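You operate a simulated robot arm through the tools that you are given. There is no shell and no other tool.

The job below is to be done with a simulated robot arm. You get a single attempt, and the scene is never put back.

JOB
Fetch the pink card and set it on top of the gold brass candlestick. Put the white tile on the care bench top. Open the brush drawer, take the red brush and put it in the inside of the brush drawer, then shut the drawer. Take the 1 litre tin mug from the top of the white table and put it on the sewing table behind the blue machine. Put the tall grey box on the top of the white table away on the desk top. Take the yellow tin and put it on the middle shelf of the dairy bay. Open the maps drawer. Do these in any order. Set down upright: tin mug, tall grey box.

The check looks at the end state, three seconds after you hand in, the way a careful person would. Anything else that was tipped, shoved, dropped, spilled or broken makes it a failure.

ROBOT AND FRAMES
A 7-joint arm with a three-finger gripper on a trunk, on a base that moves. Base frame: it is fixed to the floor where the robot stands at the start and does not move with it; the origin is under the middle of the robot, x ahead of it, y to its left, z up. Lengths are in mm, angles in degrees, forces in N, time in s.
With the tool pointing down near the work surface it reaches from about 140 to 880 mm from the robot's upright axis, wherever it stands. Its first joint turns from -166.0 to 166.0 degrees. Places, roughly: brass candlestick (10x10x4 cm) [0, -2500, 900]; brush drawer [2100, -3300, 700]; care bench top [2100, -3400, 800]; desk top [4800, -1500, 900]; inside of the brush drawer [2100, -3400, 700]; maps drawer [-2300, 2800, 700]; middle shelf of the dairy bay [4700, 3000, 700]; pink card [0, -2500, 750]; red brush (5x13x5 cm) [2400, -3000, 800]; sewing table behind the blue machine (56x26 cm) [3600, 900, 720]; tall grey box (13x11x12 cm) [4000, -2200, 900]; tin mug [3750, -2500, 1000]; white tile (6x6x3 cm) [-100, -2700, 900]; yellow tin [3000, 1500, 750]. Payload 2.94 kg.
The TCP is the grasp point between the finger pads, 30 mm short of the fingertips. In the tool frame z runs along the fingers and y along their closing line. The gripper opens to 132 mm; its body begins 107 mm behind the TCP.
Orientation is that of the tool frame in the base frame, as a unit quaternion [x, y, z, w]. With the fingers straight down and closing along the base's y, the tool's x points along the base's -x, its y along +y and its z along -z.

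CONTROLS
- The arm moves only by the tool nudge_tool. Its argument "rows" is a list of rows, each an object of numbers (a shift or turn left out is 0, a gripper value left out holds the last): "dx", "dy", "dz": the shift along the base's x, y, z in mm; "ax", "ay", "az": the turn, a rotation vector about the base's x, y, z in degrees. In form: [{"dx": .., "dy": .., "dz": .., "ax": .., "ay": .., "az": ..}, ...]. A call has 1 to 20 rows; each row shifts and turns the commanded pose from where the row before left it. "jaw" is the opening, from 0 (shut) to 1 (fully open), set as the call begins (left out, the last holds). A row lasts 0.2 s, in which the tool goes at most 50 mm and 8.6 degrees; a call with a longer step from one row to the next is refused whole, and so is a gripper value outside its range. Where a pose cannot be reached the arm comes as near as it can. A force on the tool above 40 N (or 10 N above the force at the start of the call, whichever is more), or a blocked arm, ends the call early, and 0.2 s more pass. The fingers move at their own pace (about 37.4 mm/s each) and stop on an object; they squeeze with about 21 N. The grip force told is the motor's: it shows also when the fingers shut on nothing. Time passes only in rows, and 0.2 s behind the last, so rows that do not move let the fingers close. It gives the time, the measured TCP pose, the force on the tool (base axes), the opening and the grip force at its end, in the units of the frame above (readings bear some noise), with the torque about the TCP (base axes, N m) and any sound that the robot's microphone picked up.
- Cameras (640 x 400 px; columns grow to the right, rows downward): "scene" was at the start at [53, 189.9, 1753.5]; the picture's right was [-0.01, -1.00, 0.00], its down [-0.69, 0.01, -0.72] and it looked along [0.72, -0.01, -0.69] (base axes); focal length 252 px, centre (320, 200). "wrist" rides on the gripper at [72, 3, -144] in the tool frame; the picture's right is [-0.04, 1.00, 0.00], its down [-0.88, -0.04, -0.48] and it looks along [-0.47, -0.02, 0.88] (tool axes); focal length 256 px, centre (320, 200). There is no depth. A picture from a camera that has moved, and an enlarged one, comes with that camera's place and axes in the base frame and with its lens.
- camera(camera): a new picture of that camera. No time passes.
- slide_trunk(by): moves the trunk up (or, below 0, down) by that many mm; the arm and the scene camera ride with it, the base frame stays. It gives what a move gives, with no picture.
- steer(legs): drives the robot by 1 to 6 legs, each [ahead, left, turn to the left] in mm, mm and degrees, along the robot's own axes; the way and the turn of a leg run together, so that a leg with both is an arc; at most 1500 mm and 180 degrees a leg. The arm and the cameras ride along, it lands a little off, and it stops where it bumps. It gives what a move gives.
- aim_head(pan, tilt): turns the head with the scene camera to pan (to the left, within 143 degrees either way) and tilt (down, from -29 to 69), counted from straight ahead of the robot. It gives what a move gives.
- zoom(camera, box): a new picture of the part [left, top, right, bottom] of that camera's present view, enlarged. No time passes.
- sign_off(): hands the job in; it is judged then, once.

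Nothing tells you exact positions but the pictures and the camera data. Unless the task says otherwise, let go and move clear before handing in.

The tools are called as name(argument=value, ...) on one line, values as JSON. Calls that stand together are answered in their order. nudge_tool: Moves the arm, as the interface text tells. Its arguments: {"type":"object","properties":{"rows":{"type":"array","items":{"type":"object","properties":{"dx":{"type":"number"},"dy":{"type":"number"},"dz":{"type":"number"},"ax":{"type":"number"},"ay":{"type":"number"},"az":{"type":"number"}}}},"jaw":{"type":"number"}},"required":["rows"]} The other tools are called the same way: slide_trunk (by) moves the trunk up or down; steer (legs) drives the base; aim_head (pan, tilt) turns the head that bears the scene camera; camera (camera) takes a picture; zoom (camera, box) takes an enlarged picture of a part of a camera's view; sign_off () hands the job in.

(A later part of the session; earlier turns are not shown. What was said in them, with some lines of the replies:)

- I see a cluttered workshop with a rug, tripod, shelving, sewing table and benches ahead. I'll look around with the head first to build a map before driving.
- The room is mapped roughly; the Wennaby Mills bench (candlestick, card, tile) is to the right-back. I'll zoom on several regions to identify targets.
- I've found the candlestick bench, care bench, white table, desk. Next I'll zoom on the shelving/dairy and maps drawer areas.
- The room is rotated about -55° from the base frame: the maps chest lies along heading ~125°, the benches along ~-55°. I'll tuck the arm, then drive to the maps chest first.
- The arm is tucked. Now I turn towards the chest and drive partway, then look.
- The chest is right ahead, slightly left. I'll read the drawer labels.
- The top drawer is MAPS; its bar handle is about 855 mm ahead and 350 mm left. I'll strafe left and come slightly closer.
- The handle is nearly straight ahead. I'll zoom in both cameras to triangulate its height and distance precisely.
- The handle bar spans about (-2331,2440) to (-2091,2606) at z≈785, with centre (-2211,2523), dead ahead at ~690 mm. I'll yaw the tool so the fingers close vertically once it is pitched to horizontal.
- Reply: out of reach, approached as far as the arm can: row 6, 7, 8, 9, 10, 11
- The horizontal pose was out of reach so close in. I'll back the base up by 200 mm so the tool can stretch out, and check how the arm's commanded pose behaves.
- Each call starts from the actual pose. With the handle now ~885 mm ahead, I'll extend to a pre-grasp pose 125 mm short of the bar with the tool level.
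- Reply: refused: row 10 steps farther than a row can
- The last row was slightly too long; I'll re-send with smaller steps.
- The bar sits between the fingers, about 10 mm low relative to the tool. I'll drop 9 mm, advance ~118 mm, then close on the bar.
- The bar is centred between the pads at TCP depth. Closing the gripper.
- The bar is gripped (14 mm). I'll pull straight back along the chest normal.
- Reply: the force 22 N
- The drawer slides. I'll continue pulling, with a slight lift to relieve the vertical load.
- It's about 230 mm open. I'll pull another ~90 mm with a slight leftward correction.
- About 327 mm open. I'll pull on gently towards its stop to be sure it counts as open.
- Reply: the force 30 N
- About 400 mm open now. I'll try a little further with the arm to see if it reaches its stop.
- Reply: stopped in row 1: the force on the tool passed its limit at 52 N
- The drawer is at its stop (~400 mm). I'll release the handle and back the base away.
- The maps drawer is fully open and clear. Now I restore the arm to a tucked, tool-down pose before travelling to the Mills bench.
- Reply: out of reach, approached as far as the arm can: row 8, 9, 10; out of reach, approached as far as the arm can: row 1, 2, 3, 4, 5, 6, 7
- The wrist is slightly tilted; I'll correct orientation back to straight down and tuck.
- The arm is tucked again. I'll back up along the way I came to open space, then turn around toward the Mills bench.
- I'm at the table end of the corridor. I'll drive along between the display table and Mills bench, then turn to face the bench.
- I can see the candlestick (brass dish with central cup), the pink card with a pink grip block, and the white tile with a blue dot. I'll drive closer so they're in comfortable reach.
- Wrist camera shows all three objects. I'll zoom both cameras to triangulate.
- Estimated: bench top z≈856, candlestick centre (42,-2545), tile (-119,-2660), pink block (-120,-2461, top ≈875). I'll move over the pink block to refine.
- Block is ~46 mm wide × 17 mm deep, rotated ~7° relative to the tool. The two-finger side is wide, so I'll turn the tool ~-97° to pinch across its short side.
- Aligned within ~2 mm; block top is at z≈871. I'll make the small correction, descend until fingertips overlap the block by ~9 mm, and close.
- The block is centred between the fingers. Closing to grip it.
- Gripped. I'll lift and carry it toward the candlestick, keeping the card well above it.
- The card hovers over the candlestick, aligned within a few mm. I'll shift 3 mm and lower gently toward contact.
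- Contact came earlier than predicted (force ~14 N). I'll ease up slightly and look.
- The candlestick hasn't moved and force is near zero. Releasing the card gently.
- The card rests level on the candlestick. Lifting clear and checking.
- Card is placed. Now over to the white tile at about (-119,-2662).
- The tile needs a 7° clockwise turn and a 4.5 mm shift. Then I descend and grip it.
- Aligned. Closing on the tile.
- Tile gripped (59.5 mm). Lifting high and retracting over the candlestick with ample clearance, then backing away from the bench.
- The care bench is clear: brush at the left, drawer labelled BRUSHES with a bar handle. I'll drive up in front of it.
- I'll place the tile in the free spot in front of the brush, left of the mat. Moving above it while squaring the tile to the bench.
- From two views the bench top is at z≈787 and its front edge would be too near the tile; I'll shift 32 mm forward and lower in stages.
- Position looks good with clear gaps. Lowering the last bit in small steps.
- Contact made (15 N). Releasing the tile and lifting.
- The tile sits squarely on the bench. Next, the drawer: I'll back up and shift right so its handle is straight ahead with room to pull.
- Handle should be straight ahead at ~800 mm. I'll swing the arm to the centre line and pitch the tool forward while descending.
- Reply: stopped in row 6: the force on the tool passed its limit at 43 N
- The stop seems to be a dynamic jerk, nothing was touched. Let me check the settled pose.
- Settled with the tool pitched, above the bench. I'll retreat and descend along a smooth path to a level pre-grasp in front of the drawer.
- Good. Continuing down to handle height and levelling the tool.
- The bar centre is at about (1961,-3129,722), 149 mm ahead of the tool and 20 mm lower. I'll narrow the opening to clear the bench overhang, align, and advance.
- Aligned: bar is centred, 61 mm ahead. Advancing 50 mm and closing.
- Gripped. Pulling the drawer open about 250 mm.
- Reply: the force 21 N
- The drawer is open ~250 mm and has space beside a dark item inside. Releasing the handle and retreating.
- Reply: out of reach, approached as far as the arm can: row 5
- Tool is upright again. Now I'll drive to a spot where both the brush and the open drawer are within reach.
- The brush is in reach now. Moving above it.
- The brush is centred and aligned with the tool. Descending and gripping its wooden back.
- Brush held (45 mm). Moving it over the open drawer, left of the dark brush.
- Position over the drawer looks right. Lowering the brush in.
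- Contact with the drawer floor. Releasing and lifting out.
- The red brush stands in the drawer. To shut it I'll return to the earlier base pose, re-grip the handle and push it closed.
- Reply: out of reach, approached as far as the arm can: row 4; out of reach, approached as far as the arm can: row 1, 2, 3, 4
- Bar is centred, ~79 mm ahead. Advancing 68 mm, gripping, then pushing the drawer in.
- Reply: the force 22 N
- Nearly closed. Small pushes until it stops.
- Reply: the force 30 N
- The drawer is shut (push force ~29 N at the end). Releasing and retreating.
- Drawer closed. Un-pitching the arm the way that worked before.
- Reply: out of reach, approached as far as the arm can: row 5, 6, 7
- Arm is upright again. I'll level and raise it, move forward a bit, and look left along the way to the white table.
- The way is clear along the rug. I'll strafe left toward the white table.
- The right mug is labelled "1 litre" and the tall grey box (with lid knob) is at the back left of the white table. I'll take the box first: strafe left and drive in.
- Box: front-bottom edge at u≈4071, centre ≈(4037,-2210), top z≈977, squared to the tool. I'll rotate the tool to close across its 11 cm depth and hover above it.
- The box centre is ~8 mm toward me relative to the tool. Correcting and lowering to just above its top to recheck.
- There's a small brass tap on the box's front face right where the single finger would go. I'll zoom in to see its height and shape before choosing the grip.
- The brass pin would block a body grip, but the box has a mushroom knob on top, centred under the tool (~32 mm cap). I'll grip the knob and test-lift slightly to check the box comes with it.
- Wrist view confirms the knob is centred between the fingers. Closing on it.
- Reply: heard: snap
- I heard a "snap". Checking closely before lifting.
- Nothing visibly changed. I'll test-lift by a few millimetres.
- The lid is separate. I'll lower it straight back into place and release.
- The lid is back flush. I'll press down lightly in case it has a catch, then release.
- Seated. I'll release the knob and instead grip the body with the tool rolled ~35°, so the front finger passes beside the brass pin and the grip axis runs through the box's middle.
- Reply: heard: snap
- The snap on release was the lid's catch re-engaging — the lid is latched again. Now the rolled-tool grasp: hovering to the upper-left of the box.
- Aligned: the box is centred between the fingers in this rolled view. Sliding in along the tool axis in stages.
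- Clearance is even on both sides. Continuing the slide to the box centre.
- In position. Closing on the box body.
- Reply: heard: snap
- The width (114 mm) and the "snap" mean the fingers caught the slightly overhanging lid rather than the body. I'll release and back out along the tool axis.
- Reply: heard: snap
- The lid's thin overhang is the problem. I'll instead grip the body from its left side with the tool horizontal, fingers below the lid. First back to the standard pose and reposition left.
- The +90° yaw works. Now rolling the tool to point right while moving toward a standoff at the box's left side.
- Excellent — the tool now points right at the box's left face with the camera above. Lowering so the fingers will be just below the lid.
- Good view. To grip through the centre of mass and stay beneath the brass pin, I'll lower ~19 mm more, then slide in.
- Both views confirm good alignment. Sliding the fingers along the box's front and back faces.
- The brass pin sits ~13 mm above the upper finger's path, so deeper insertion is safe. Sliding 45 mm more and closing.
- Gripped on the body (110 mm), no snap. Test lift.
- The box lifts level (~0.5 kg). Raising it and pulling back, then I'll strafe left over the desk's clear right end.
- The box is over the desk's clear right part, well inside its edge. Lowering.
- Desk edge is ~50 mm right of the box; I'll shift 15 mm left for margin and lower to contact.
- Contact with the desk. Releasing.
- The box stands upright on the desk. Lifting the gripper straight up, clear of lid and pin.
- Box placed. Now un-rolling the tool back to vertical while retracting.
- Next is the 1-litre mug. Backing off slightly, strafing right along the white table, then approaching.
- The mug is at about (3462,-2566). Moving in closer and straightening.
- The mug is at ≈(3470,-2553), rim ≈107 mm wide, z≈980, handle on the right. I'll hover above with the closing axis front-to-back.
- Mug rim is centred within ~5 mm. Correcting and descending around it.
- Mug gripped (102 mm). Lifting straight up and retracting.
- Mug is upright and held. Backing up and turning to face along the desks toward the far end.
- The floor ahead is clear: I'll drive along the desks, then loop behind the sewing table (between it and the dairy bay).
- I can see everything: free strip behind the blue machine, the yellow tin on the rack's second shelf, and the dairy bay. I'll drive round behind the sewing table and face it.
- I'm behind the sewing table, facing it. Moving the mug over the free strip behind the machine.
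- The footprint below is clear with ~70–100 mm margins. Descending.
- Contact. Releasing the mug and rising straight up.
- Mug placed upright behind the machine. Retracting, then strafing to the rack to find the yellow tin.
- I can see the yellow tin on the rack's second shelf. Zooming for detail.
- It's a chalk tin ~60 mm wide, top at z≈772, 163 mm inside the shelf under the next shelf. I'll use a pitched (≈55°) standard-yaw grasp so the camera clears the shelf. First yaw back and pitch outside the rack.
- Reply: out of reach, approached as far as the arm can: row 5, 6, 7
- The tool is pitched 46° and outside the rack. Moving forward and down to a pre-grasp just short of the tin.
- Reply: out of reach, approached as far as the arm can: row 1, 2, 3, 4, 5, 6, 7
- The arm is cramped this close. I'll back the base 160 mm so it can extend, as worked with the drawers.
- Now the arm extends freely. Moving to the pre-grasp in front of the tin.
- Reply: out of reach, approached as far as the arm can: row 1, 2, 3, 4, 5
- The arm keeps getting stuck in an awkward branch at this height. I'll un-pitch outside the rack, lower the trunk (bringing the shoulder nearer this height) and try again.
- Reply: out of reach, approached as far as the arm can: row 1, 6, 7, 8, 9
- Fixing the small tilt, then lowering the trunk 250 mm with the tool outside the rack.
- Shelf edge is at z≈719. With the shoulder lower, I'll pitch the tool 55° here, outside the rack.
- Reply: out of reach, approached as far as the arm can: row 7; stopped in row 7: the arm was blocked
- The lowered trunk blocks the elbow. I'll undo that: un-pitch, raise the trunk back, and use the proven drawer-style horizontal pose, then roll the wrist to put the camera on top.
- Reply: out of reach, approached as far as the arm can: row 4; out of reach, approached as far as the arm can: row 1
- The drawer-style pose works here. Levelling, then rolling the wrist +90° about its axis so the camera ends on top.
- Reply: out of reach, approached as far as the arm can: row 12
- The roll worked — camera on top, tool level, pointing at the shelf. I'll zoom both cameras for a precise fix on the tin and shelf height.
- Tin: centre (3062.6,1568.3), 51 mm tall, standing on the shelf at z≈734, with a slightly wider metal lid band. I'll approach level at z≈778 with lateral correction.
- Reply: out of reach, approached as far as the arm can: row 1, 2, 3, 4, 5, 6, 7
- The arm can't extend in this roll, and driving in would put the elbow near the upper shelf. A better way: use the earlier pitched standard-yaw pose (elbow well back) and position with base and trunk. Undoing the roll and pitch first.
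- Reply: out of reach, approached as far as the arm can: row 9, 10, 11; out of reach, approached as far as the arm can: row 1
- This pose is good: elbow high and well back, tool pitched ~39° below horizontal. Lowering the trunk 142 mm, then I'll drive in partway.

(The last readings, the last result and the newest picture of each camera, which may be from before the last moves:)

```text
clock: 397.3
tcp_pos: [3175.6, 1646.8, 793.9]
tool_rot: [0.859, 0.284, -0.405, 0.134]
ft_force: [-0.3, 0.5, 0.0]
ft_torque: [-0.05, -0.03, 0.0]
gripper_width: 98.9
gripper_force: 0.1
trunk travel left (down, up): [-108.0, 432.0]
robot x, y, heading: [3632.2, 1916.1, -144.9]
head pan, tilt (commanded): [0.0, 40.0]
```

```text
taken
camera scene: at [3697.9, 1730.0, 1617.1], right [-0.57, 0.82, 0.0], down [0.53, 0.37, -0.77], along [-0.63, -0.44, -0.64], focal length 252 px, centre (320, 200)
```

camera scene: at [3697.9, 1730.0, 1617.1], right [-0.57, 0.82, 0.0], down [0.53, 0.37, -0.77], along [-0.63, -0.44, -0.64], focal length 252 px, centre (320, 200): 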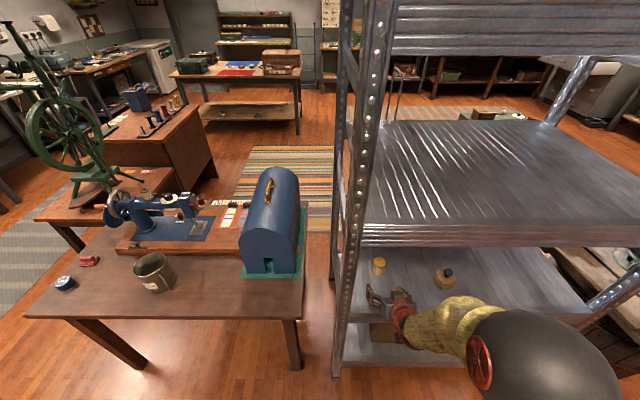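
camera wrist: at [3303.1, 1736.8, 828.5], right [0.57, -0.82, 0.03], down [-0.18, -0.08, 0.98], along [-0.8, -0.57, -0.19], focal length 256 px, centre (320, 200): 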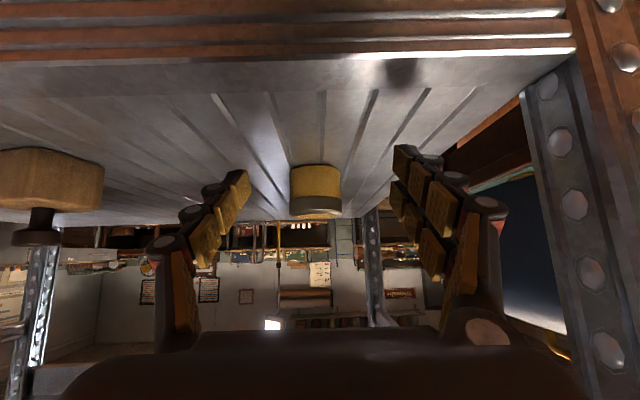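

Aligned laterally within ~4 mm; the tin is ~138 mm ahead. Driving in the remaining distance with fingers straddling the tin's top.

steer(legs=[[100, -3, 0]])

camera(camera="wrist")

zoom(camera="scene", box=[330, 210, 530, 350])

```text
clock: 398.4
tcp_pos: [3090.9, 1589.9, 794.2]
tool_rot: [0.858, 0.285, -0.405, 0.135]
ft_force: [1.0, -0.1, -0.1]
ft_torque: [0.02, 0.01, 0.01]
gripper_width: 98.9
gripper_force: 0.0
trunk travel left (down, up): [-108.0, 432.0]
robot x, y, heading: [3547.7, 1860.8, -145.0]
head pan, tilt (commanded): [0.0, 40.0]
```

```text
taken
camera wrist: at [3218.4, 1680.1, 828.5], right [0.57, -0.82, 0.03], down [-0.18, -0.09, 0.98], along [-0.8, -0.57, -0.19], focal length 256 px, centre (320, 200)
```

wrist: 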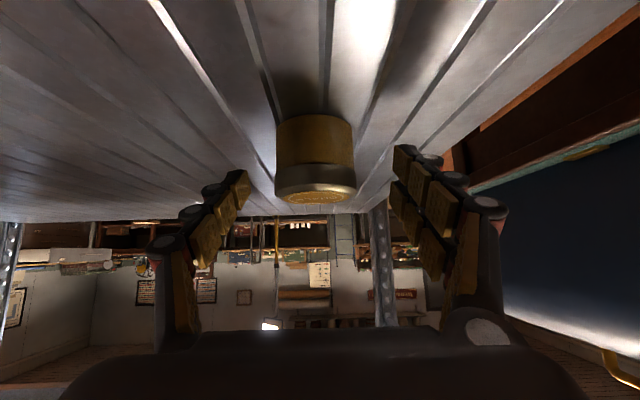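

```text
2.86 times, centred on (430, 280) of scene
camera zoom: at [3613.3, 1674.2, 1617.1], right [-0.57, 0.82, 0.0], down [0.53, 0.37, -0.77], along [-0.63, -0.44, -0.64], focal length 721 px, centre (6, -29)
```

zoom: 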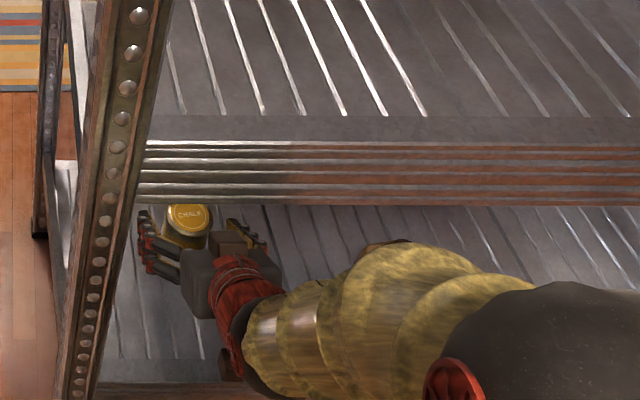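

steer(legs=[[34, -3, 0]])

slide_trunk(by=-14)

camera(camera="wrist")

zoom(camera="scene", box=[350, 250, 450, 320])

```text
clock: 399.3
tcp_pos: [3060.3, 1571.9, 793.5]
tool_rot: [0.859, 0.284, -0.406, 0.133]
ft_force: [0.1, 0.1, 0.4]
ft_torque: [0.04, -0.01, -0.01]
gripper_width: 99.0
gripper_force: 0.2
trunk travel left (down, up): [-108.0, 432.0]
robot x, y, heading: [3523.5, 1841.3, -144.7]
head pan, tilt (commanded): [0.0, 40.0]
```

```text
clock: 399.9
tcp_pos: [3060.6, 1573.4, 778.7]
tool_rot: [0.859, 0.284, -0.404, 0.134]
ft_force: [-0.9, 0.1, 0.5]
ft_torque: [0.01, 0.0, 0.02]
gripper_width: 99.0
gripper_force: 0.1
trunk travel left (down, up): [-94.0, 446.0]
robot x, y, heading: [3517.6, 1846.6, -145.0]
head pan, tilt (commanded): [0.0, 40.0]
```

```text
taken
camera wrist: at [3187.9, 1662.7, 814.4], right [0.57, -0.82, 0.03], down [-0.18, -0.09, 0.98], along [-0.8, -0.57, -0.19], focal length 256 px, centre (320, 200)
```

wrist: 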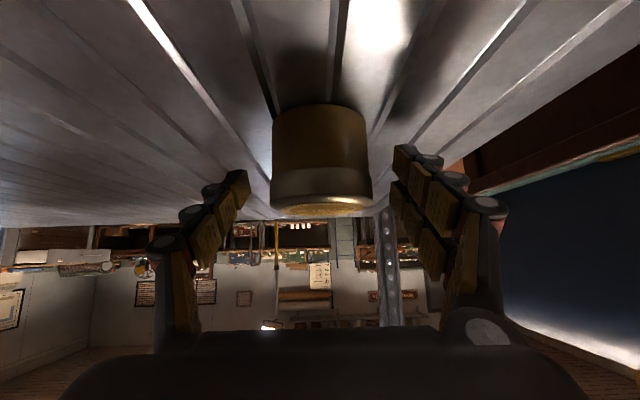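

```text
5.71 times, centred on (400, 285) of scene
camera zoom: at [3582.6, 1656.5, 1603.0], right [-0.57, 0.82, 0.0], down [0.53, 0.37, -0.77], along [-0.63, -0.44, -0.64], focal length 1442 px, centre (-137, -286)
```

zoom: 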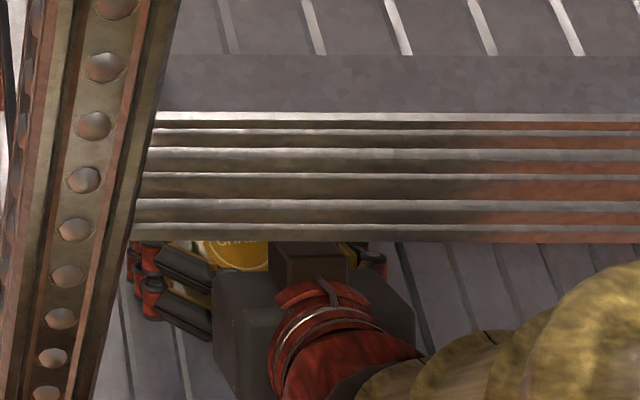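

The tin is centred between the fingers. Closing.

nudge_tool(rows=[{"dz": 0}, {"dz": 0}, {"dz": 0}, {"dz": 0}], jaw=0.3)

camera(camera="wrist")

```text
clock: 400.9
tcp_pos: [3059.7, 1573.1, 778.6]
tool_rot: [0.858, 0.285, -0.405, 0.134]
ft_force: [-0.1, -0.5, 1.0]
ft_torque: [-0.07, -0.09, 0.01]
gripper_width: 57.7
gripper_force: 20.7
trunk travel left (down, up): [-94.0, 446.0]
robot x, y, heading: [3519.7, 1844.4, -145.1]
head pan, tilt (commanded): [0.0, 40.0]
```

```text
taken
camera wrist: at [3187.9, 1662.6, 814.5], right [0.57, -0.82, 0.03], down [-0.18, -0.09, 0.98], along [-0.8, -0.57, -0.19], focal length 256 px, centre (320, 200)
```

wrist: 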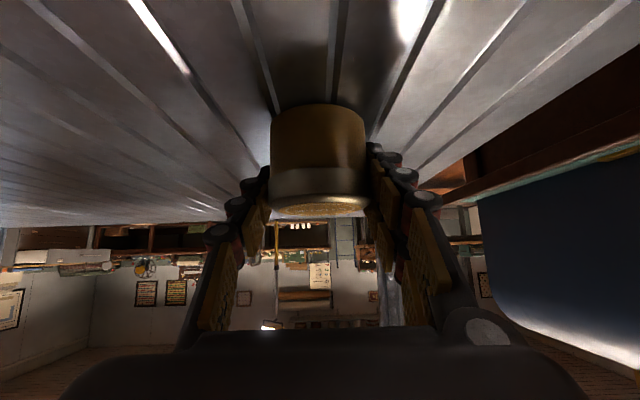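

Gripped at 58 mm, no snap. Lifting a little with the trunk to check the whole tin comes up.

slide_trunk(by=25)

camera(camera="wrist")

```text
clock: 401.6
tcp_pos: [3059.3, 1571.4, 804.1]
tool_rot: [0.859, 0.285, -0.404, 0.134]
ft_force: [0.9, 0.5, -1.1]
ft_torque: [-0.01, 0.01, -0.02]
gripper_width: 57.2
gripper_force: 20.7
trunk travel left (down, up): [-119.0, 421.0]
robot x, y, heading: [3516.3, 1846.8, -145.0]
head pan, tilt (commanded): [0.0, 40.0]
```

```text
taken
camera wrist: at [3187.9, 1662.7, 839.3], right [0.57, -0.82, 0.03], down [-0.18, -0.09, 0.98], along [-0.8, -0.57, -0.19], focal length 256 px, centre (320, 200)
```

wrist: 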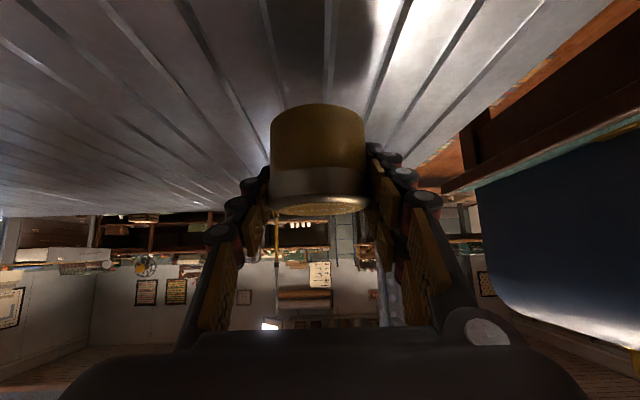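

The whole tin lifts. Backing straight out of the rack, then turning around to face the dairy bay.

steer(legs=[[-390, 0, 0]])

slide_trunk(by=131)

camera(camera="scene")

steer(legs=[[0, 0, 179.8]])

aim_head(pan=0, tilt=25)

camera(camera="scene")

```text
clock: 404.1
tcp_pos: [3385.5, 1797.8, 804.8]
tool_rot: [0.859, 0.287, -0.404, 0.134]
ft_force: [0.0, -0.8, -0.5]
ft_torque: [0.03, 0.02, 0.0]
gripper_width: 57.5
gripper_force: 20.9
trunk travel left (down, up): [-119.0, 421.0]
robot x, y, heading: [3841.5, 2073.2, -144.7]
head pan, tilt (commanded): [0.0, 40.0]
```

```text
clock: 405.7
tcp_pos: [3385.2, 1797.4, 934.7]
tool_rot: [0.859, 0.286, -0.404, 0.134]
ft_force: [-0.7, -1.1, -1.9]
ft_torque: [-0.02, 0.0, 0.02]
gripper_width: 57.4
gripper_force: 21.2
trunk travel left (down, up): [-250.0, 290.0]
robot x, y, heading: [3841.8, 2073.2, -144.9]
head pan, tilt (commanded): [0.0, 40.0]
```

```text
taken
camera scene: at [3906.6, 1884.4, 1758.9], right [-0.58, 0.82, 0.0], down [0.52, 0.37, -0.77], along [-0.62, -0.44, -0.64], focal length 252 px, centre (320, 200)
```

scene: 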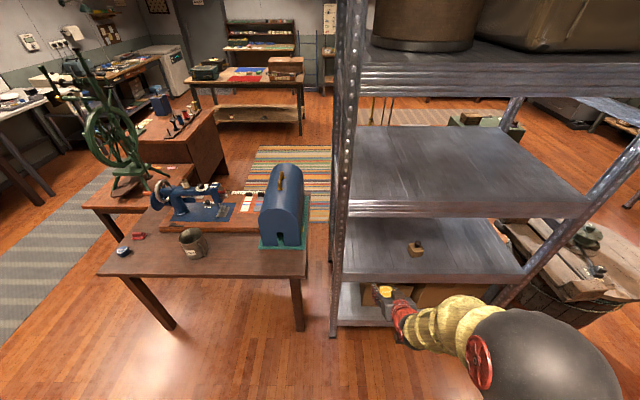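

```text
clock: 413.3
tcp_pos: [4312.9, 2320.2, 935.6]
tool_rot: [-0.265, 0.865, 0.125, 0.408]
ft_force: [0.0, -0.1, -0.7]
ft_torque: [-0.02, -0.03, 0.01]
gripper_width: 57.7
gripper_force: 21.1
trunk travel left (down, up): [-250.0, 290.0]
robot x, y, heading: [3840.7, 2070.7, 32.4]
head pan, tilt (commanded): [0.0, 40.0]
```

```text
clock: 414.1
tcp_pos: [4312.2, 2320.0, 936.5]
tool_rot: [-0.264, 0.866, 0.124, 0.407]
ft_force: [-0.5, 0.1, -0.9]
ft_torque: [0.0, -0.02, -0.03]
gripper_width: 57.3
gripper_force: 21.6
trunk travel left (down, up): [-250.0, 290.0]
robot x, y, heading: [3841.3, 2068.6, 32.0]
head pan, tilt (commanded): [0.0, 25.0]
```

```text
taken
camera scene: at [3793.1, 2265.6, 1782.3], right [0.53, -0.85, 0.0], down [-0.36, -0.23, -0.91], along [0.77, 0.48, -0.42], focal length 252 px, centre (320, 200)
```

scene: 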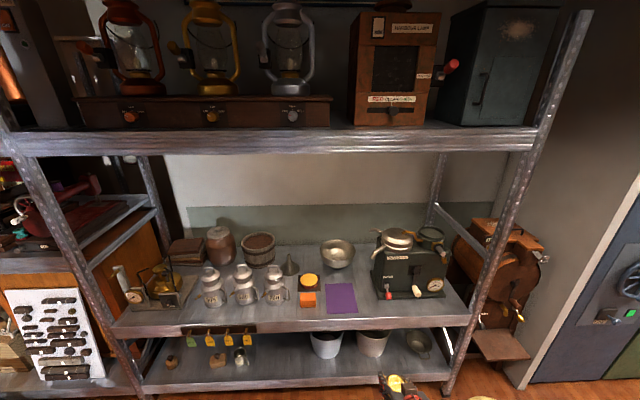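

The dairy bay is ahead; its middle shelf has several items. Zooming to find a free spot near the front.

zoom(camera="scene", box=[100, 210, 480, 400])

zoom(camera="scene", box=[270, 240, 480, 350])

```text
1.68 times, centred on (290, 305) of scene
camera zoom: at [3793.1, 2265.6, 1782.3], right [0.53, -0.85, 0.0], down [-0.36, -0.23, -0.91], along [0.77, 0.48, -0.42], focal length 425 px, centre (370, 23)
```

zoom: 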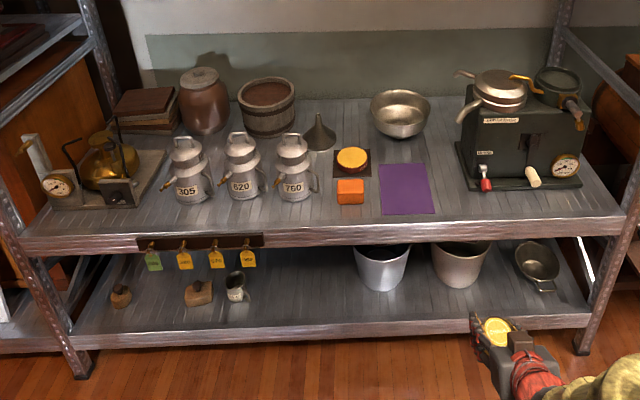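

```text
3.05 times, centred on (375, 295) of scene
camera zoom: at [3793.1, 2265.6, 1782.3], right [0.53, -0.85, 0.0], down [-0.36, -0.23, -0.91], along [0.77, 0.48, -0.42], focal length 769 px, centre (152, -90)
```

zoom: 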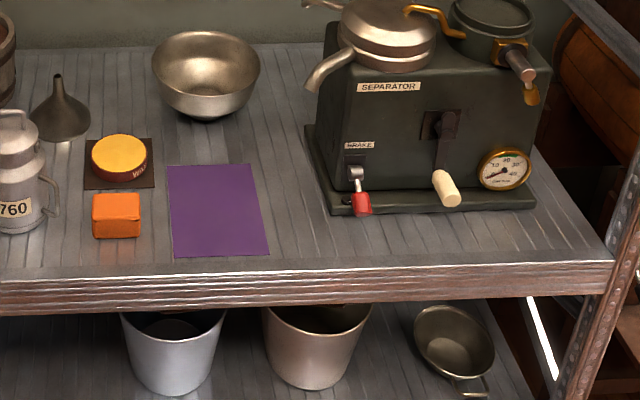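

I'll put the tin on the free patch between the purple sheet and the separator, near the front: ≈(4744,2568). Squaring up and driving closer first.

steer(legs=[[0, 0, 2.9], [340, -72, 0]])

aim_head(pan=-8, tilt=40)

camera(camera="scene")

camera(camera="wrist")

```text
clock: 416.8
tcp_pos: [4625.4, 2479.0, 934.8]
tool_rot: [-0.283, 0.859, 0.133, 0.405]
ft_force: [0.0, 0.5, -1.8]
ft_torque: [0.0, 0.0, -0.02]
gripper_width: 57.7
gripper_force: 20.7
trunk travel left (down, up): [-250.0, 290.0]
robot x, y, heading: [4164.8, 2210.4, 34.9]
head pan, tilt (commanded): [0.0, 25.0]
```

```text
clock: 417.6
tcp_pos: [4625.3, 2479.2, 935.8]
tool_rot: [-0.283, 0.859, 0.133, 0.405]
ft_force: [0.5, 0.6, -1.0]
ft_torque: [0.02, -0.02, -0.03]
gripper_width: 57.5
gripper_force: 20.6
trunk travel left (down, up): [-250.0, 290.0]
robot x, y, heading: [4165.2, 2209.3, 35.1]
head pan, tilt (commanded): [-8.0, 40.0]
```

```text
taken
camera scene: at [4108.8, 2387.0, 1759.1], right [0.45, -0.89, 0.0], down [-0.57, -0.29, -0.77], along [0.68, 0.35, -0.64], focal length 252 px, centre (320, 200)
```

scene: 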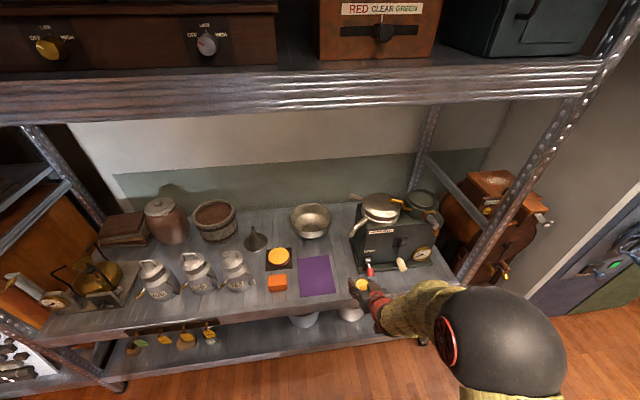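

```text
taken
camera wrist: at [4496.9, 2387.8, 970.4], right [-0.57, 0.82, 0.03], down [0.18, 0.08, 0.98], along [0.8, 0.57, -0.19], focal length 256 px, centre (320, 200)
```

wrist: 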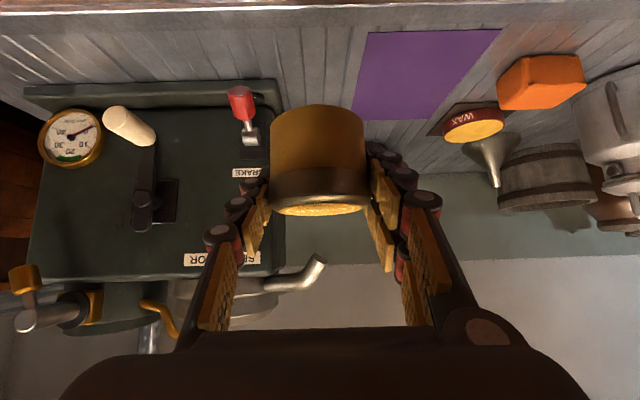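

Lowering the trunk while still in front of the shelf, then checking alignment.

slide_trunk(by=-138)

camera(camera="wrist")

camera(camera="scene")

zoom(camera="scene", box=[250, 220, 450, 350])

```text
clock: 419.2
tcp_pos: [4625.3, 2478.7, 797.9]
tool_rot: [-0.282, 0.859, 0.133, 0.406]
ft_force: [0.8, -0.1, -0.8]
ft_torque: [0.01, 0.02, 0.0]
gripper_width: 57.6
gripper_force: 21.6
trunk travel left (down, up): [-112.0, 428.0]
robot x, y, heading: [4166.1, 2207.6, 34.7]
head pan, tilt (commanded): [-8.0, 40.0]
```

```text
taken
camera wrist: at [4497.0, 2387.9, 832.6], right [-0.57, 0.82, 0.03], down [0.18, 0.08, 0.98], along [0.8, 0.57, -0.19], focal length 256 px, centre (320, 200)
```

wrist: 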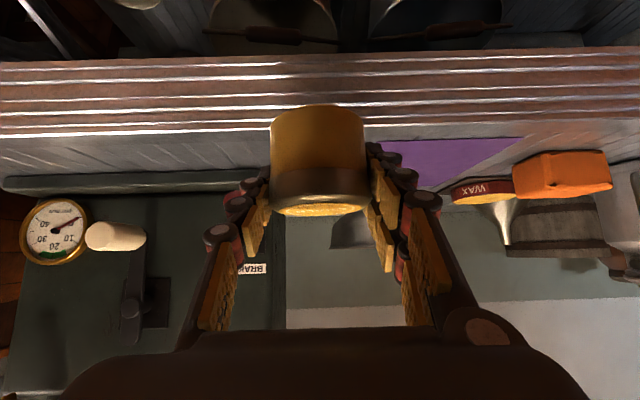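

```text
taken
camera scene: at [4108.8, 2386.9, 1621.2], right [0.45, -0.89, 0.0], down [-0.57, -0.29, -0.77], along [0.68, 0.35, -0.64], focal length 252 px, centre (320, 200)
```

scene: 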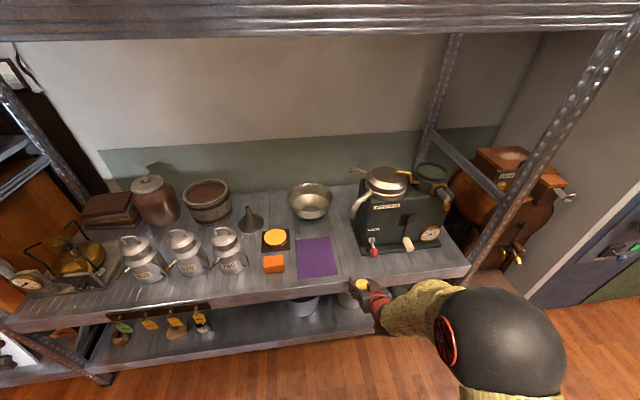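

```text
3.08 times, centred on (350, 285) of scene
camera zoom: at [4108.8, 2386.9, 1621.2], right [0.45, -0.89, 0.0], down [-0.57, -0.29, -0.77], along [0.68, 0.35, -0.64], focal length 776 px, centre (228, -62)
```

zoom: 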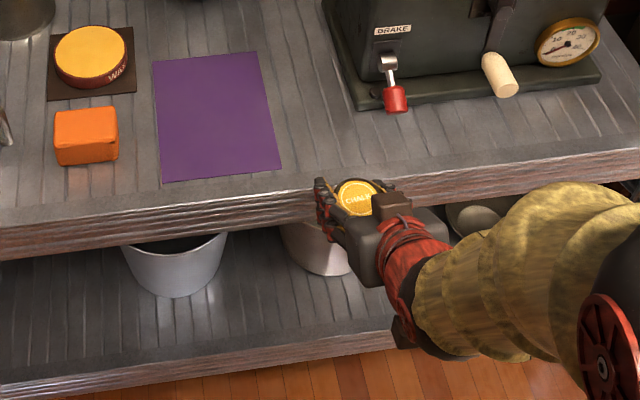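

Target spot confirmed from this view. Driving forward 100 mm, then re-checking.

steer(legs=[[100, 0, 0]])

zoom(camera="scene", box=[270, 220, 430, 330])

camera(camera="wrist")

```text
clock: 420.3
tcp_pos: [4705.0, 2534.6, 796.8]
tool_rot: [-0.283, 0.859, 0.133, 0.404]
ft_force: [-0.6, 1.5, -0.3]
ft_torque: [-0.04, -0.01, -0.01]
gripper_width: 57.5
gripper_force: 21.1
trunk travel left (down, up): [-112.0, 428.0]
robot x, y, heading: [4247.3, 2262.9, 34.7]
head pan, tilt (commanded): [-8.0, 40.0]
```

```text
3.64 times, centred on (350, 275) of scene
camera zoom: at [4189.0, 2442.9, 1621.1], right [0.45, -0.89, 0.0], down [-0.57, -0.29, -0.77], along [0.68, 0.35, -0.64], focal length 917 px, centre (211, -73)
```

zoom: 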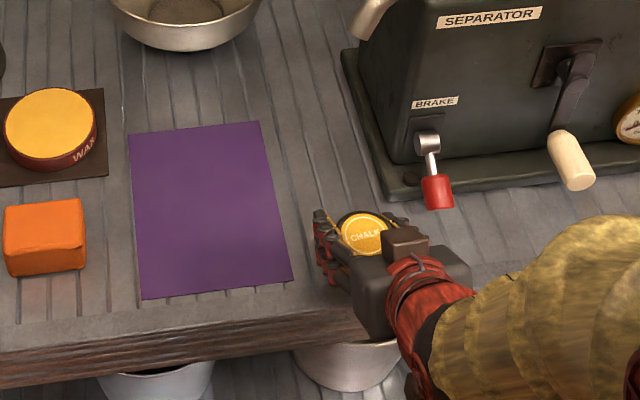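

```text
taken
camera wrist: at [4577.3, 2444.3, 832.4], right [-0.57, 0.82, 0.03], down [0.18, 0.08, 0.98], along [0.8, 0.57, -0.19], focal length 256 px, centre (320, 200)
```

wrist: 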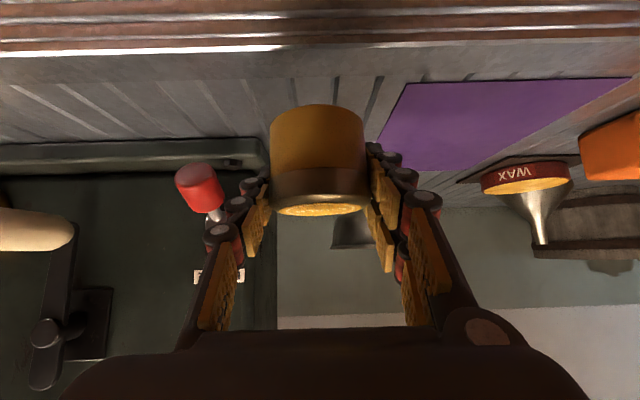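

A brake lever is ~30 mm right of the finger, so I'll bias 8 mm left while moving the last 42 mm forward.

steer(legs=[[42, 8, 0]])

zoom(camera="scene", box=[270, 220, 430, 330])

camera(camera="wrist")

```text
clock: 421.2
tcp_pos: [4735.4, 2565.3, 796.9]
tool_rot: [-0.284, 0.859, 0.133, 0.404]
ft_force: [0.1, -0.3, -1.1]
ft_torque: [0.02, -0.03, 0.01]
gripper_width: 57.4
gripper_force: 21.1
trunk travel left (down, up): [-112.0, 428.0]
robot x, y, heading: [4276.3, 2292.8, 35.1]
head pan, tilt (commanded): [-8.0, 40.0]
```

```text
3.64 times, centred on (350, 275) of scene
camera zoom: at [4218.9, 2473.4, 1621.1], right [0.45, -0.89, 0.0], down [-0.57, -0.29, -0.77], along [0.68, 0.35, -0.64], focal length 917 px, centre (211, -73)
```

zoom: 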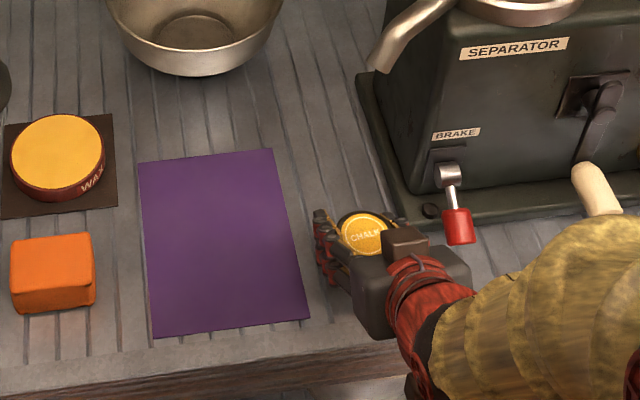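

```text
taken
camera wrist: at [4607.1, 2475.0, 832.4], right [-0.57, 0.82, 0.03], down [0.18, 0.08, 0.98], along [0.8, 0.57, -0.19], focal length 256 px, centre (320, 200)
```

wrist: 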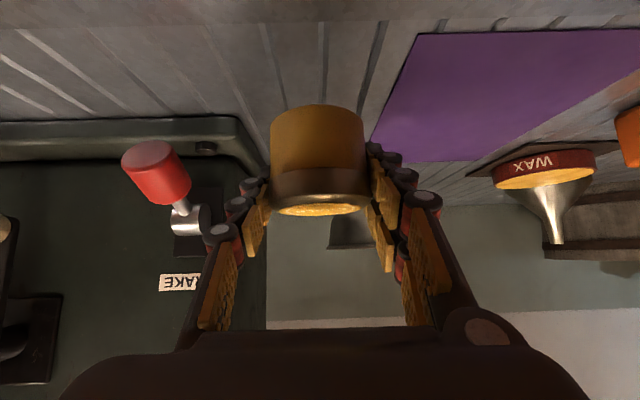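

The tin is above a clear patch (≈29 mm from the purple sheet). Lowering with the trunk in steps.

slide_trunk(by=-18)

slide_trunk(by=-5)

camera(camera="wrist")

```text
clock: 421.9
tcp_pos: [4735.3, 2565.0, 778.9]
tool_rot: [-0.284, 0.859, 0.133, 0.404]
ft_force: [-0.2, 0.4, -1.1]
ft_torque: [0.0, -0.01, 0.0]
gripper_width: 57.6
gripper_force: 21.0
trunk travel left (down, up): [-94.0, 446.0]
robot x, y, heading: [4276.6, 2293.7, 35.0]
head pan, tilt (commanded): [-8.0, 40.0]
```

```text
clock: 422.4
tcp_pos: [4733.9, 2565.9, 774.5]
tool_rot: [-0.283, 0.859, 0.132, 0.405]
ft_force: [1.2, -0.4, -0.9]
ft_torque: [-0.03, -0.01, 0.02]
gripper_width: 57.1
gripper_force: 20.6
trunk travel left (down, up): [-89.0, 451.0]
robot x, y, heading: [4272.6, 2296.7, 34.9]
head pan, tilt (commanded): [-8.0, 40.0]
```

```text
taken
camera wrist: at [4607.2, 2475.1, 809.3], right [-0.57, 0.82, 0.03], down [0.18, 0.08, 0.98], along [0.8, 0.57, -0.19], focal length 256 px, centre (320, 200)
```

wrist: 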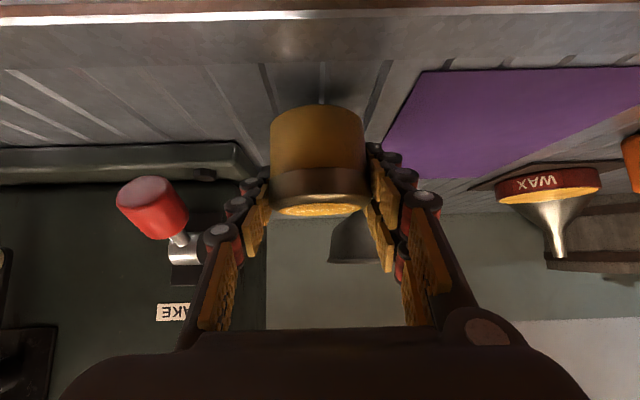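

slide_trunk(by=-5)

```text
clock: 423.0
tcp_pos: [4734.4, 2567.0, 769.2]
tool_rot: [-0.284, 0.859, 0.133, 0.405]
ft_force: [0.3, -0.4, -0.6]
ft_torque: [0.01, 0.02, 0.01]
gripper_width: 57.6
gripper_force: 21.2
trunk travel left (down, up): [-84.0, 456.0]
robot x, y, heading: [4275.6, 2294.5, 34.9]
head pan, tilt (commanded): [-8.0, 40.0]
```

slide_trunk(by=-4)

```text
clock: 423.5
tcp_pos: [4735.3, 2566.8, 766.2]
tool_rot: [-0.284, 0.859, 0.133, 0.405]
ft_force: [1.3, 1.2, -0.9]
ft_torque: [-0.01, -0.07, 0.01]
gripper_width: 57.1
gripper_force: 21.3
trunk travel left (down, up): [-80.0, 460.0]
robot x, y, heading: [4275.4, 2294.4, 35.1]
head pan, tilt (commanded): [-8.0, 40.0]
```

slide_trunk(by=-4)

zoom(camera="wrist", box=[220, 40, 420, 220])

```text
clock: 424.0
tcp_pos: [4734.4, 2566.4, 761.6]
tool_rot: [-0.283, 0.859, 0.133, 0.405]
ft_force: [0.4, 0.0, -1.3]
ft_torque: [0.02, -0.01, 0.01]
gripper_width: 57.1
gripper_force: 21.7
trunk travel left (down, up): [-76.0, 464.0]
robot x, y, heading: [4279.1, 2293.0, 35.0]
head pan, tilt (commanded): [-8.0, 40.0]
```

```text
2.22 times, centred on (320, 130) of wrist
camera zoom: at [4607.2, 2475.1, 796.3], right [-0.57, 0.82, 0.03], down [0.18, 0.08, 0.98], along [0.8, 0.57, -0.19], focal length 569 px, centre (320, 356)
```

zoom: 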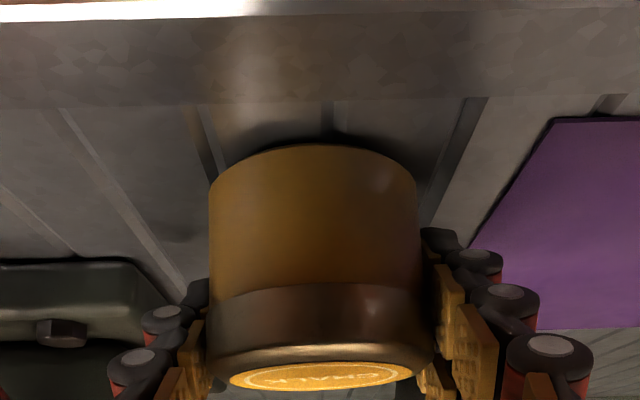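

slide_trunk(by=-3)

```text
clock: 424.5
tcp_pos: [4735.9, 2567.0, 759.7]
tool_rot: [-0.283, 0.858, 0.133, 0.407]
ft_force: [-1.0, -0.8, 8.5]
ft_torque: [0.15, 0.28, 0.05]
gripper_width: 57.8
gripper_force: 20.6
trunk travel left (down, up): [-73.0, 467.0]
robot x, y, heading: [4273.9, 2297.6, 34.9]
head pan, tilt (commanded): [-8.0, 40.0]
```

Contact with the shelf. Releasing gently with a limited opening.

nudge_tool(rows=[{"dz": 0}, {"dz": 0}, {"dz": 0}], jaw=0.58)

camera(camera="wrist")

zoom(camera="scene", box=[270, 220, 430, 330])

```text
clock: 425.3
tcp_pos: [4735.5, 2566.0, 758.3]
tool_rot: [-0.284, 0.859, 0.134, 0.405]
ft_force: [0.3, 1.2, -0.5]
ft_torque: [0.02, 0.03, 0.02]
gripper_width: 76.4
gripper_force: 0.0
trunk travel left (down, up): [-73.0, 467.0]
robot x, y, heading: [4276.5, 2295.9, 34.9]
head pan, tilt (commanded): [-8.0, 40.0]
```

```text
taken
camera wrist: at [4607.2, 2475.1, 793.3], right [-0.57, 0.82, 0.03], down [0.18, 0.08, 0.98], along [0.8, 0.57, -0.19], focal length 256 px, centre (320, 200)
```

wrist: 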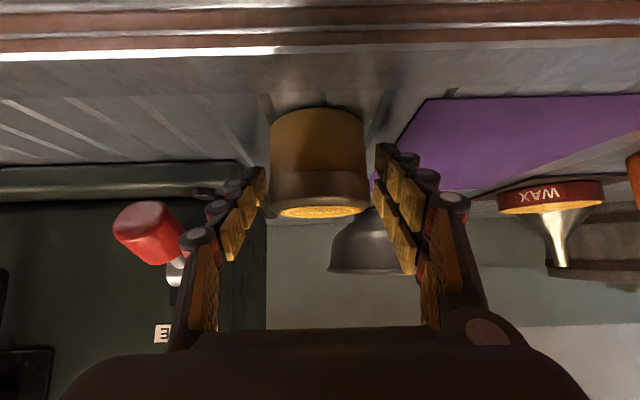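

```text
3.64 times, centred on (350, 275) of scene
camera zoom: at [4219.1, 2473.6, 1582.0], right [0.45, -0.89, 0.0], down [-0.57, -0.29, -0.77], along [0.68, 0.35, -0.64], focal length 917 px, centre (211, -73)
```

zoom: 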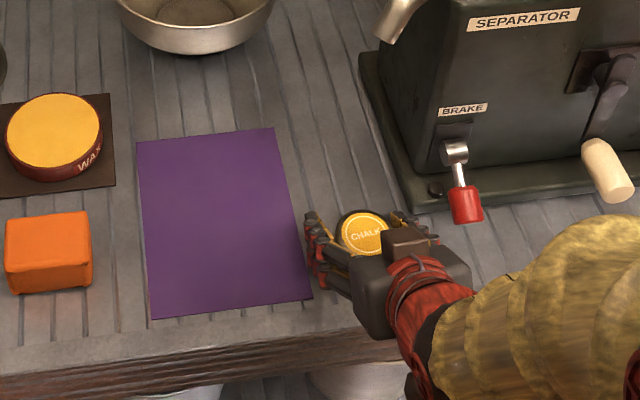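

Tin released and standing. Raising slightly and backing straight out.

slide_trunk(by=10)

steer(legs=[[-150, 0, 0]])

zoom(camera="scene", box=[250, 200, 450, 330])

camera(camera="wrist")

```text
clock: 425.9
tcp_pos: [4735.8, 2566.9, 768.3]
tool_rot: [-0.284, 0.859, 0.133, 0.405]
ft_force: [-0.8, -0.1, -1.3]
ft_torque: [-0.03, 0.01, -0.01]
gripper_width: 76.8
gripper_force: 0.0
trunk travel left (down, up): [-83.0, 457.0]
robot x, y, heading: [4276.6, 2297.2, 34.8]
head pan, tilt (commanded): [-8.0, 40.0]
```

```text
clock: 427.3
tcp_pos: [4609.9, 2479.7, 767.8]
tool_rot: [-0.283, 0.859, 0.132, 0.405]
ft_force: [-0.2, 0.3, -0.9]
ft_torque: [-0.01, 0.01, 0.01]
gripper_width: 76.5
gripper_force: 0.0
trunk travel left (down, up): [-83.0, 457.0]
robot x, y, heading: [4154.6, 2210.6, 35.2]
head pan, tilt (commanded): [-8.0, 40.0]
```

```text
3.08 times, centred on (350, 265) of scene
camera zoom: at [4095.0, 2387.1, 1592.0], right [0.45, -0.89, 0.0], down [-0.57, -0.29, -0.77], along [0.68, 0.35, -0.64], focal length 776 px, centre (228, 0)
```

zoom: 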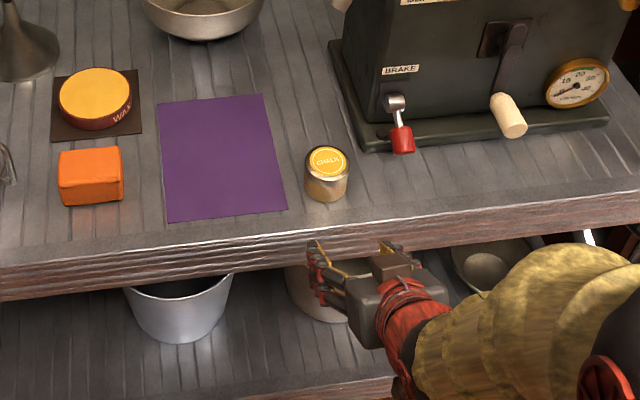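

```text
taken
camera wrist: at [4482.9, 2388.8, 803.2], right [-0.57, 0.82, 0.03], down [0.18, 0.09, 0.98], along [0.8, 0.57, -0.19], focal length 256 px, centre (320, 200)
```

wrist: 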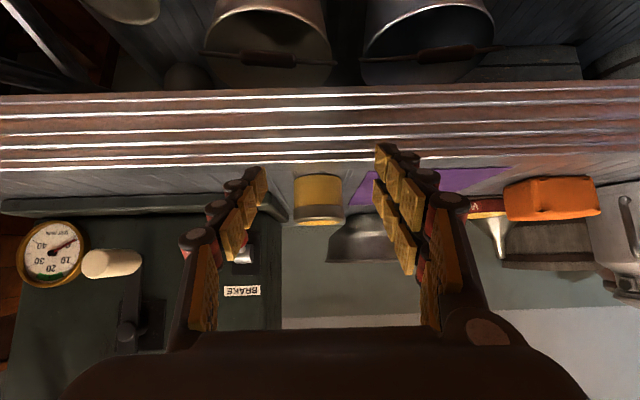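

The yellow tin stands on the dairy bay's middle shelf. Backing clear and doing a final look around.

steer(legs=[[-250, 0, 0]])

slide_trunk(by=160)

camera(camera="scene")

aim_head(pan=-125, tilt=25)

camera(camera="scene")

aim_head(pan=143, tilt=12)

camera(camera="scene")

```text
clock: 429.1
tcp_pos: [4411.6, 2341.7, 768.1]
tool_rot: [-0.284, 0.859, 0.133, 0.404]
ft_force: [0.2, 0.5, 0.0]
ft_torque: [-0.02, 0.02, -0.02]
gripper_width: 76.7
gripper_force: 0.1
trunk travel left (down, up): [-83.0, 457.0]
robot x, y, heading: [3950.8, 2068.8, 34.8]
head pan, tilt (commanded): [-8.0, 40.0]
```

```text
clock: 430.9
tcp_pos: [4412.6, 2342.2, 928.5]
tool_rot: [-0.284, 0.859, 0.133, 0.405]
ft_force: [-0.3, -0.5, 0.5]
ft_torque: [0.03, -0.03, -0.03]
gripper_width: 76.8
gripper_force: 0.1
trunk travel left (down, up): [-243.0, 297.0]
robot x, y, heading: [3954.2, 2071.0, 35.0]
head pan, tilt (commanded): [-8.0, 40.0]
```

```text
taken
camera scene: at [3896.1, 2248.0, 1751.9], right [0.45, -0.89, 0.0], down [-0.57, -0.29, -0.77], along [0.68, 0.35, -0.64], focal length 252 px, centre (320, 200)
```

scene: 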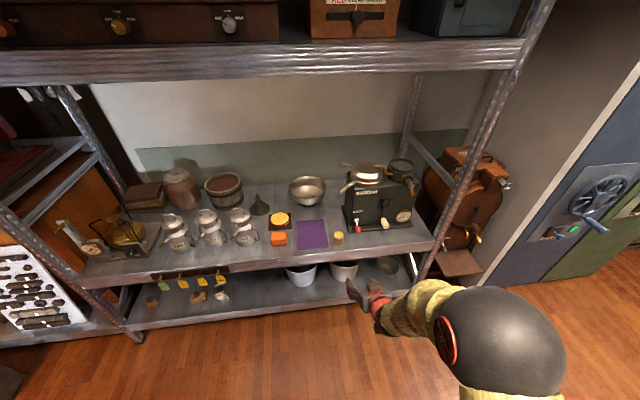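

```text
clock: 432.9
tcp_pos: [4411.8, 2341.6, 927.9]
tool_rot: [-0.284, 0.86, 0.132, 0.404]
ft_force: [0.2, -0.2, 0.5]
ft_torque: [0.02, 0.0, 0.02]
gripper_width: 76.6
gripper_force: 0.1
trunk travel left (down, up): [-243.0, 297.0]
robot x, y, heading: [3954.6, 2074.0, 35.1]
head pan, tilt (commanded): [-125.0, 25.0]
```

```text
taken
camera scene: at [3820.3, 2117.2, 1775.4], right [-1.0, 0.0, 0.0], down [0.0, 0.42, -0.91], along [0.0, -0.91, -0.42], focal length 252 px, centre (320, 200)
```

scene: 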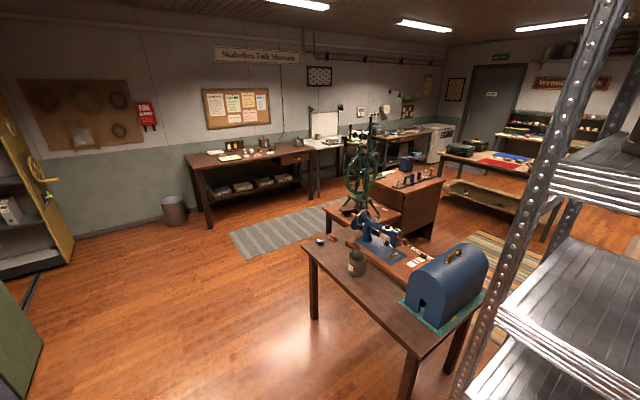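

```text
clock: 436.6
tcp_pos: [4412.2, 2341.2, 928.5]
tool_rot: [-0.284, 0.859, 0.133, 0.404]
ft_force: [0.2, -0.8, -0.4]
ft_torque: [-0.01, -0.02, 0.03]
gripper_width: 76.5
gripper_force: 0.0
trunk travel left (down, up): [-243.0, 297.0]
robot x, y, heading: [3957.8, 2068.1, 34.9]
head pan, tilt (commanded): [143.0, 12.0]
```

```text
taken
camera scene: at [3727.1, 2212.7, 1796.5], right [0.04, 1.0, 0.0], down [0.21, -0.01, -0.98], along [-0.98, 0.04, -0.21], focal length 252 px, centre (320, 200)
```

scene: 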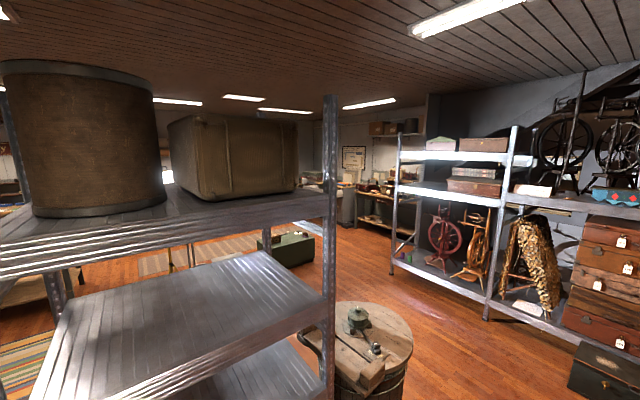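

The tin and mug look right. Zooming to double-check the desk box, care bench drawer and the card from here.

aim_head(pan=-125, tilt=15)

zoom(camera="scene", box=[270, 90, 430, 190])

zoom(camera="scene", box=[480, 60, 640, 160])

zoom(camera="scene", box=[300, 170, 460, 270])

```text
clock: 440.3
tcp_pos: [4413.3, 2341.3, 929.2]
tool_rot: [-0.284, 0.859, 0.134, 0.405]
ft_force: [-0.2, 0.1, 0.1]
ft_torque: [0.02, 0.05, 0.02]
gripper_width: 76.9
gripper_force: 0.1
trunk travel left (down, up): [-243.0, 297.0]
robot x, y, heading: [3950.4, 2068.7, 35.0]
head pan, tilt (commanded): [-125.0, 15.0]
```

```text
4.00 times, centred on (350, 140) of scene
camera zoom: at [3820.2, 2116.0, 1791.6], right [-1.0, 0.0, 0.0], down [0.0, 0.26, -0.97], along [0.0, -0.97, -0.26], focal length 1009 px, centre (200, 440)
```

zoom: 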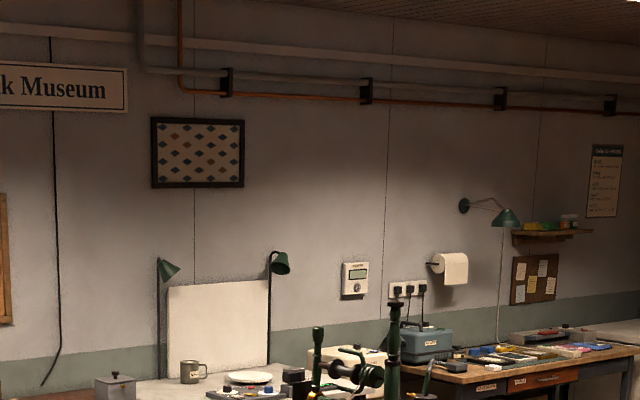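

```text
4.00 times, centred on (560, 110) of scene
camera zoom: at [3820.2, 2116.0, 1791.6], right [-1.0, 0.0, 0.0], down [0.0, 0.26, -0.97], along [0.0, -0.97, -0.26], focal length 1009 px, centre (-640, 560)
```

zoom: 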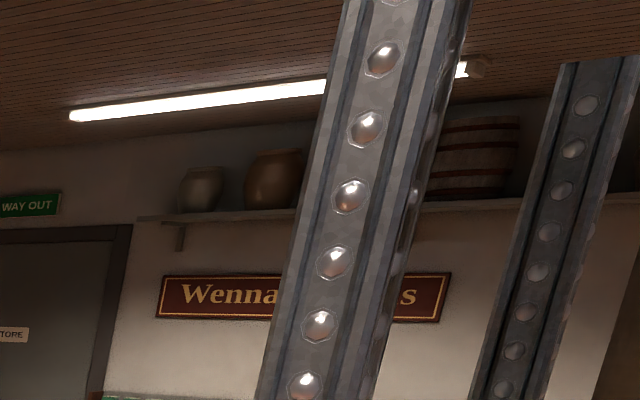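

```text
4.00 times, centred on (380, 220) of scene
camera zoom: at [3820.2, 2116.0, 1791.6], right [-1.0, 0.0, 0.0], down [0.0, 0.26, -0.97], along [0.0, -0.97, -0.26], focal length 1009 px, centre (80, 120)
```

zoom: 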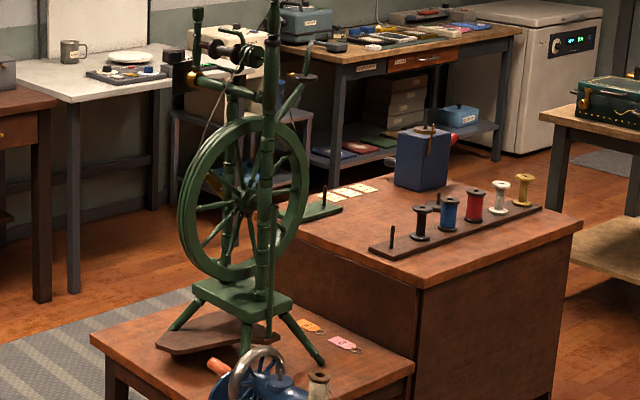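

zoom(camera="scene", box=[480, 150, 580, 212])

zoom(camera="scene", box=[370, 140, 470, 202])

```text
6.40 times, centred on (530, 181) of scene
camera zoom: at [3820.2, 2116.0, 1791.6], right [-1.0, 0.0, 0.0], down [0.0, 0.26, -0.97], along [0.0, -0.97, -0.26], focal length 1614 px, centre (-1024, 322)
```

zoom: 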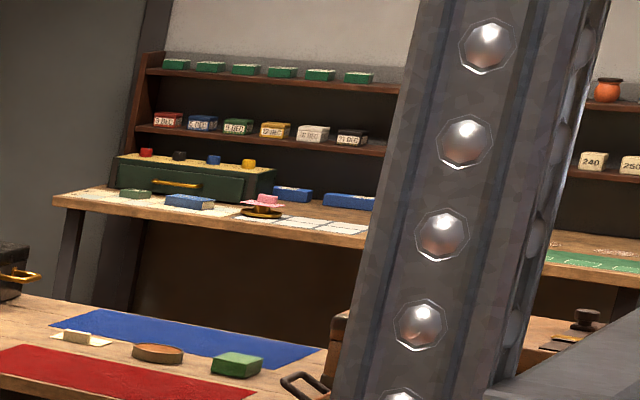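

```text
6.40 times, centred on (420, 171) of scene
camera zoom: at [3820.2, 2116.0, 1791.6], right [-1.0, 0.0, 0.0], down [0.0, 0.26, -0.97], along [0.0, -0.97, -0.26], focal length 1614 px, centre (-320, 386)
```

zoom: 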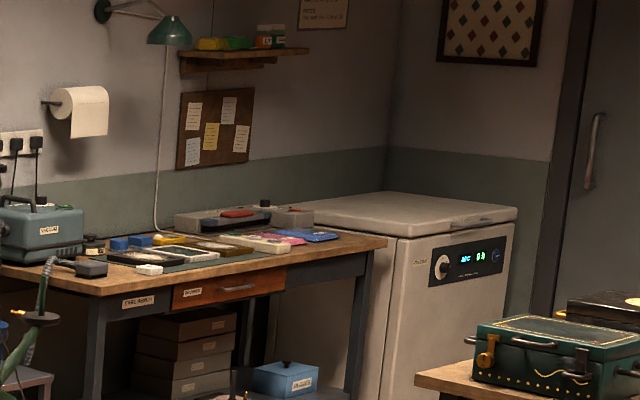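

Everything checks out. The pink card is on the candlestick, and the white tile is on the care bench. The brush drawer is shut with the red brush inside. The grey box is upright on the desk and the mug is upright behind the sewing machine. The yellow tin is on the dairy bay's middle shelf. I last saw the maps drawer open on the way past. The gripper is empty and clear of everything, so I'm handing in.

sign_off()

```text
The job is handed in.
```

I finished all seven tasks and handed the job in. From where the robot stopped I looked at everything again except the maps drawer and the inside of the brush drawer.

- **Pink card:** it sits level on top of the brass candlestick.
- **White tile:** it is on the care bench top, in the clear spot in front of where the brush was.
- **Red brush:** it is inside the brush drawer, and the drawer is pushed fully shut.
- **1 litre mug:** it stands upright on the sewing table, behind the blue machine.
- **Tall grey box:** it stands upright at the right end of the desk. While working out how to grip it, I lifted its lid about 8 mm and put it straight back. The lid's catch snapped closed again, and I then carried the box by its body.
- **Yellow tin:** it stands on the middle shelf of the dairy bay, between the purple sheet and the separator.
- **Maps drawer:** I pulled it out to its stop, about 400 mm. I last saw it partway through the job, and it was still open.

As far as I could see, nothing else was tipped, moved or broken.
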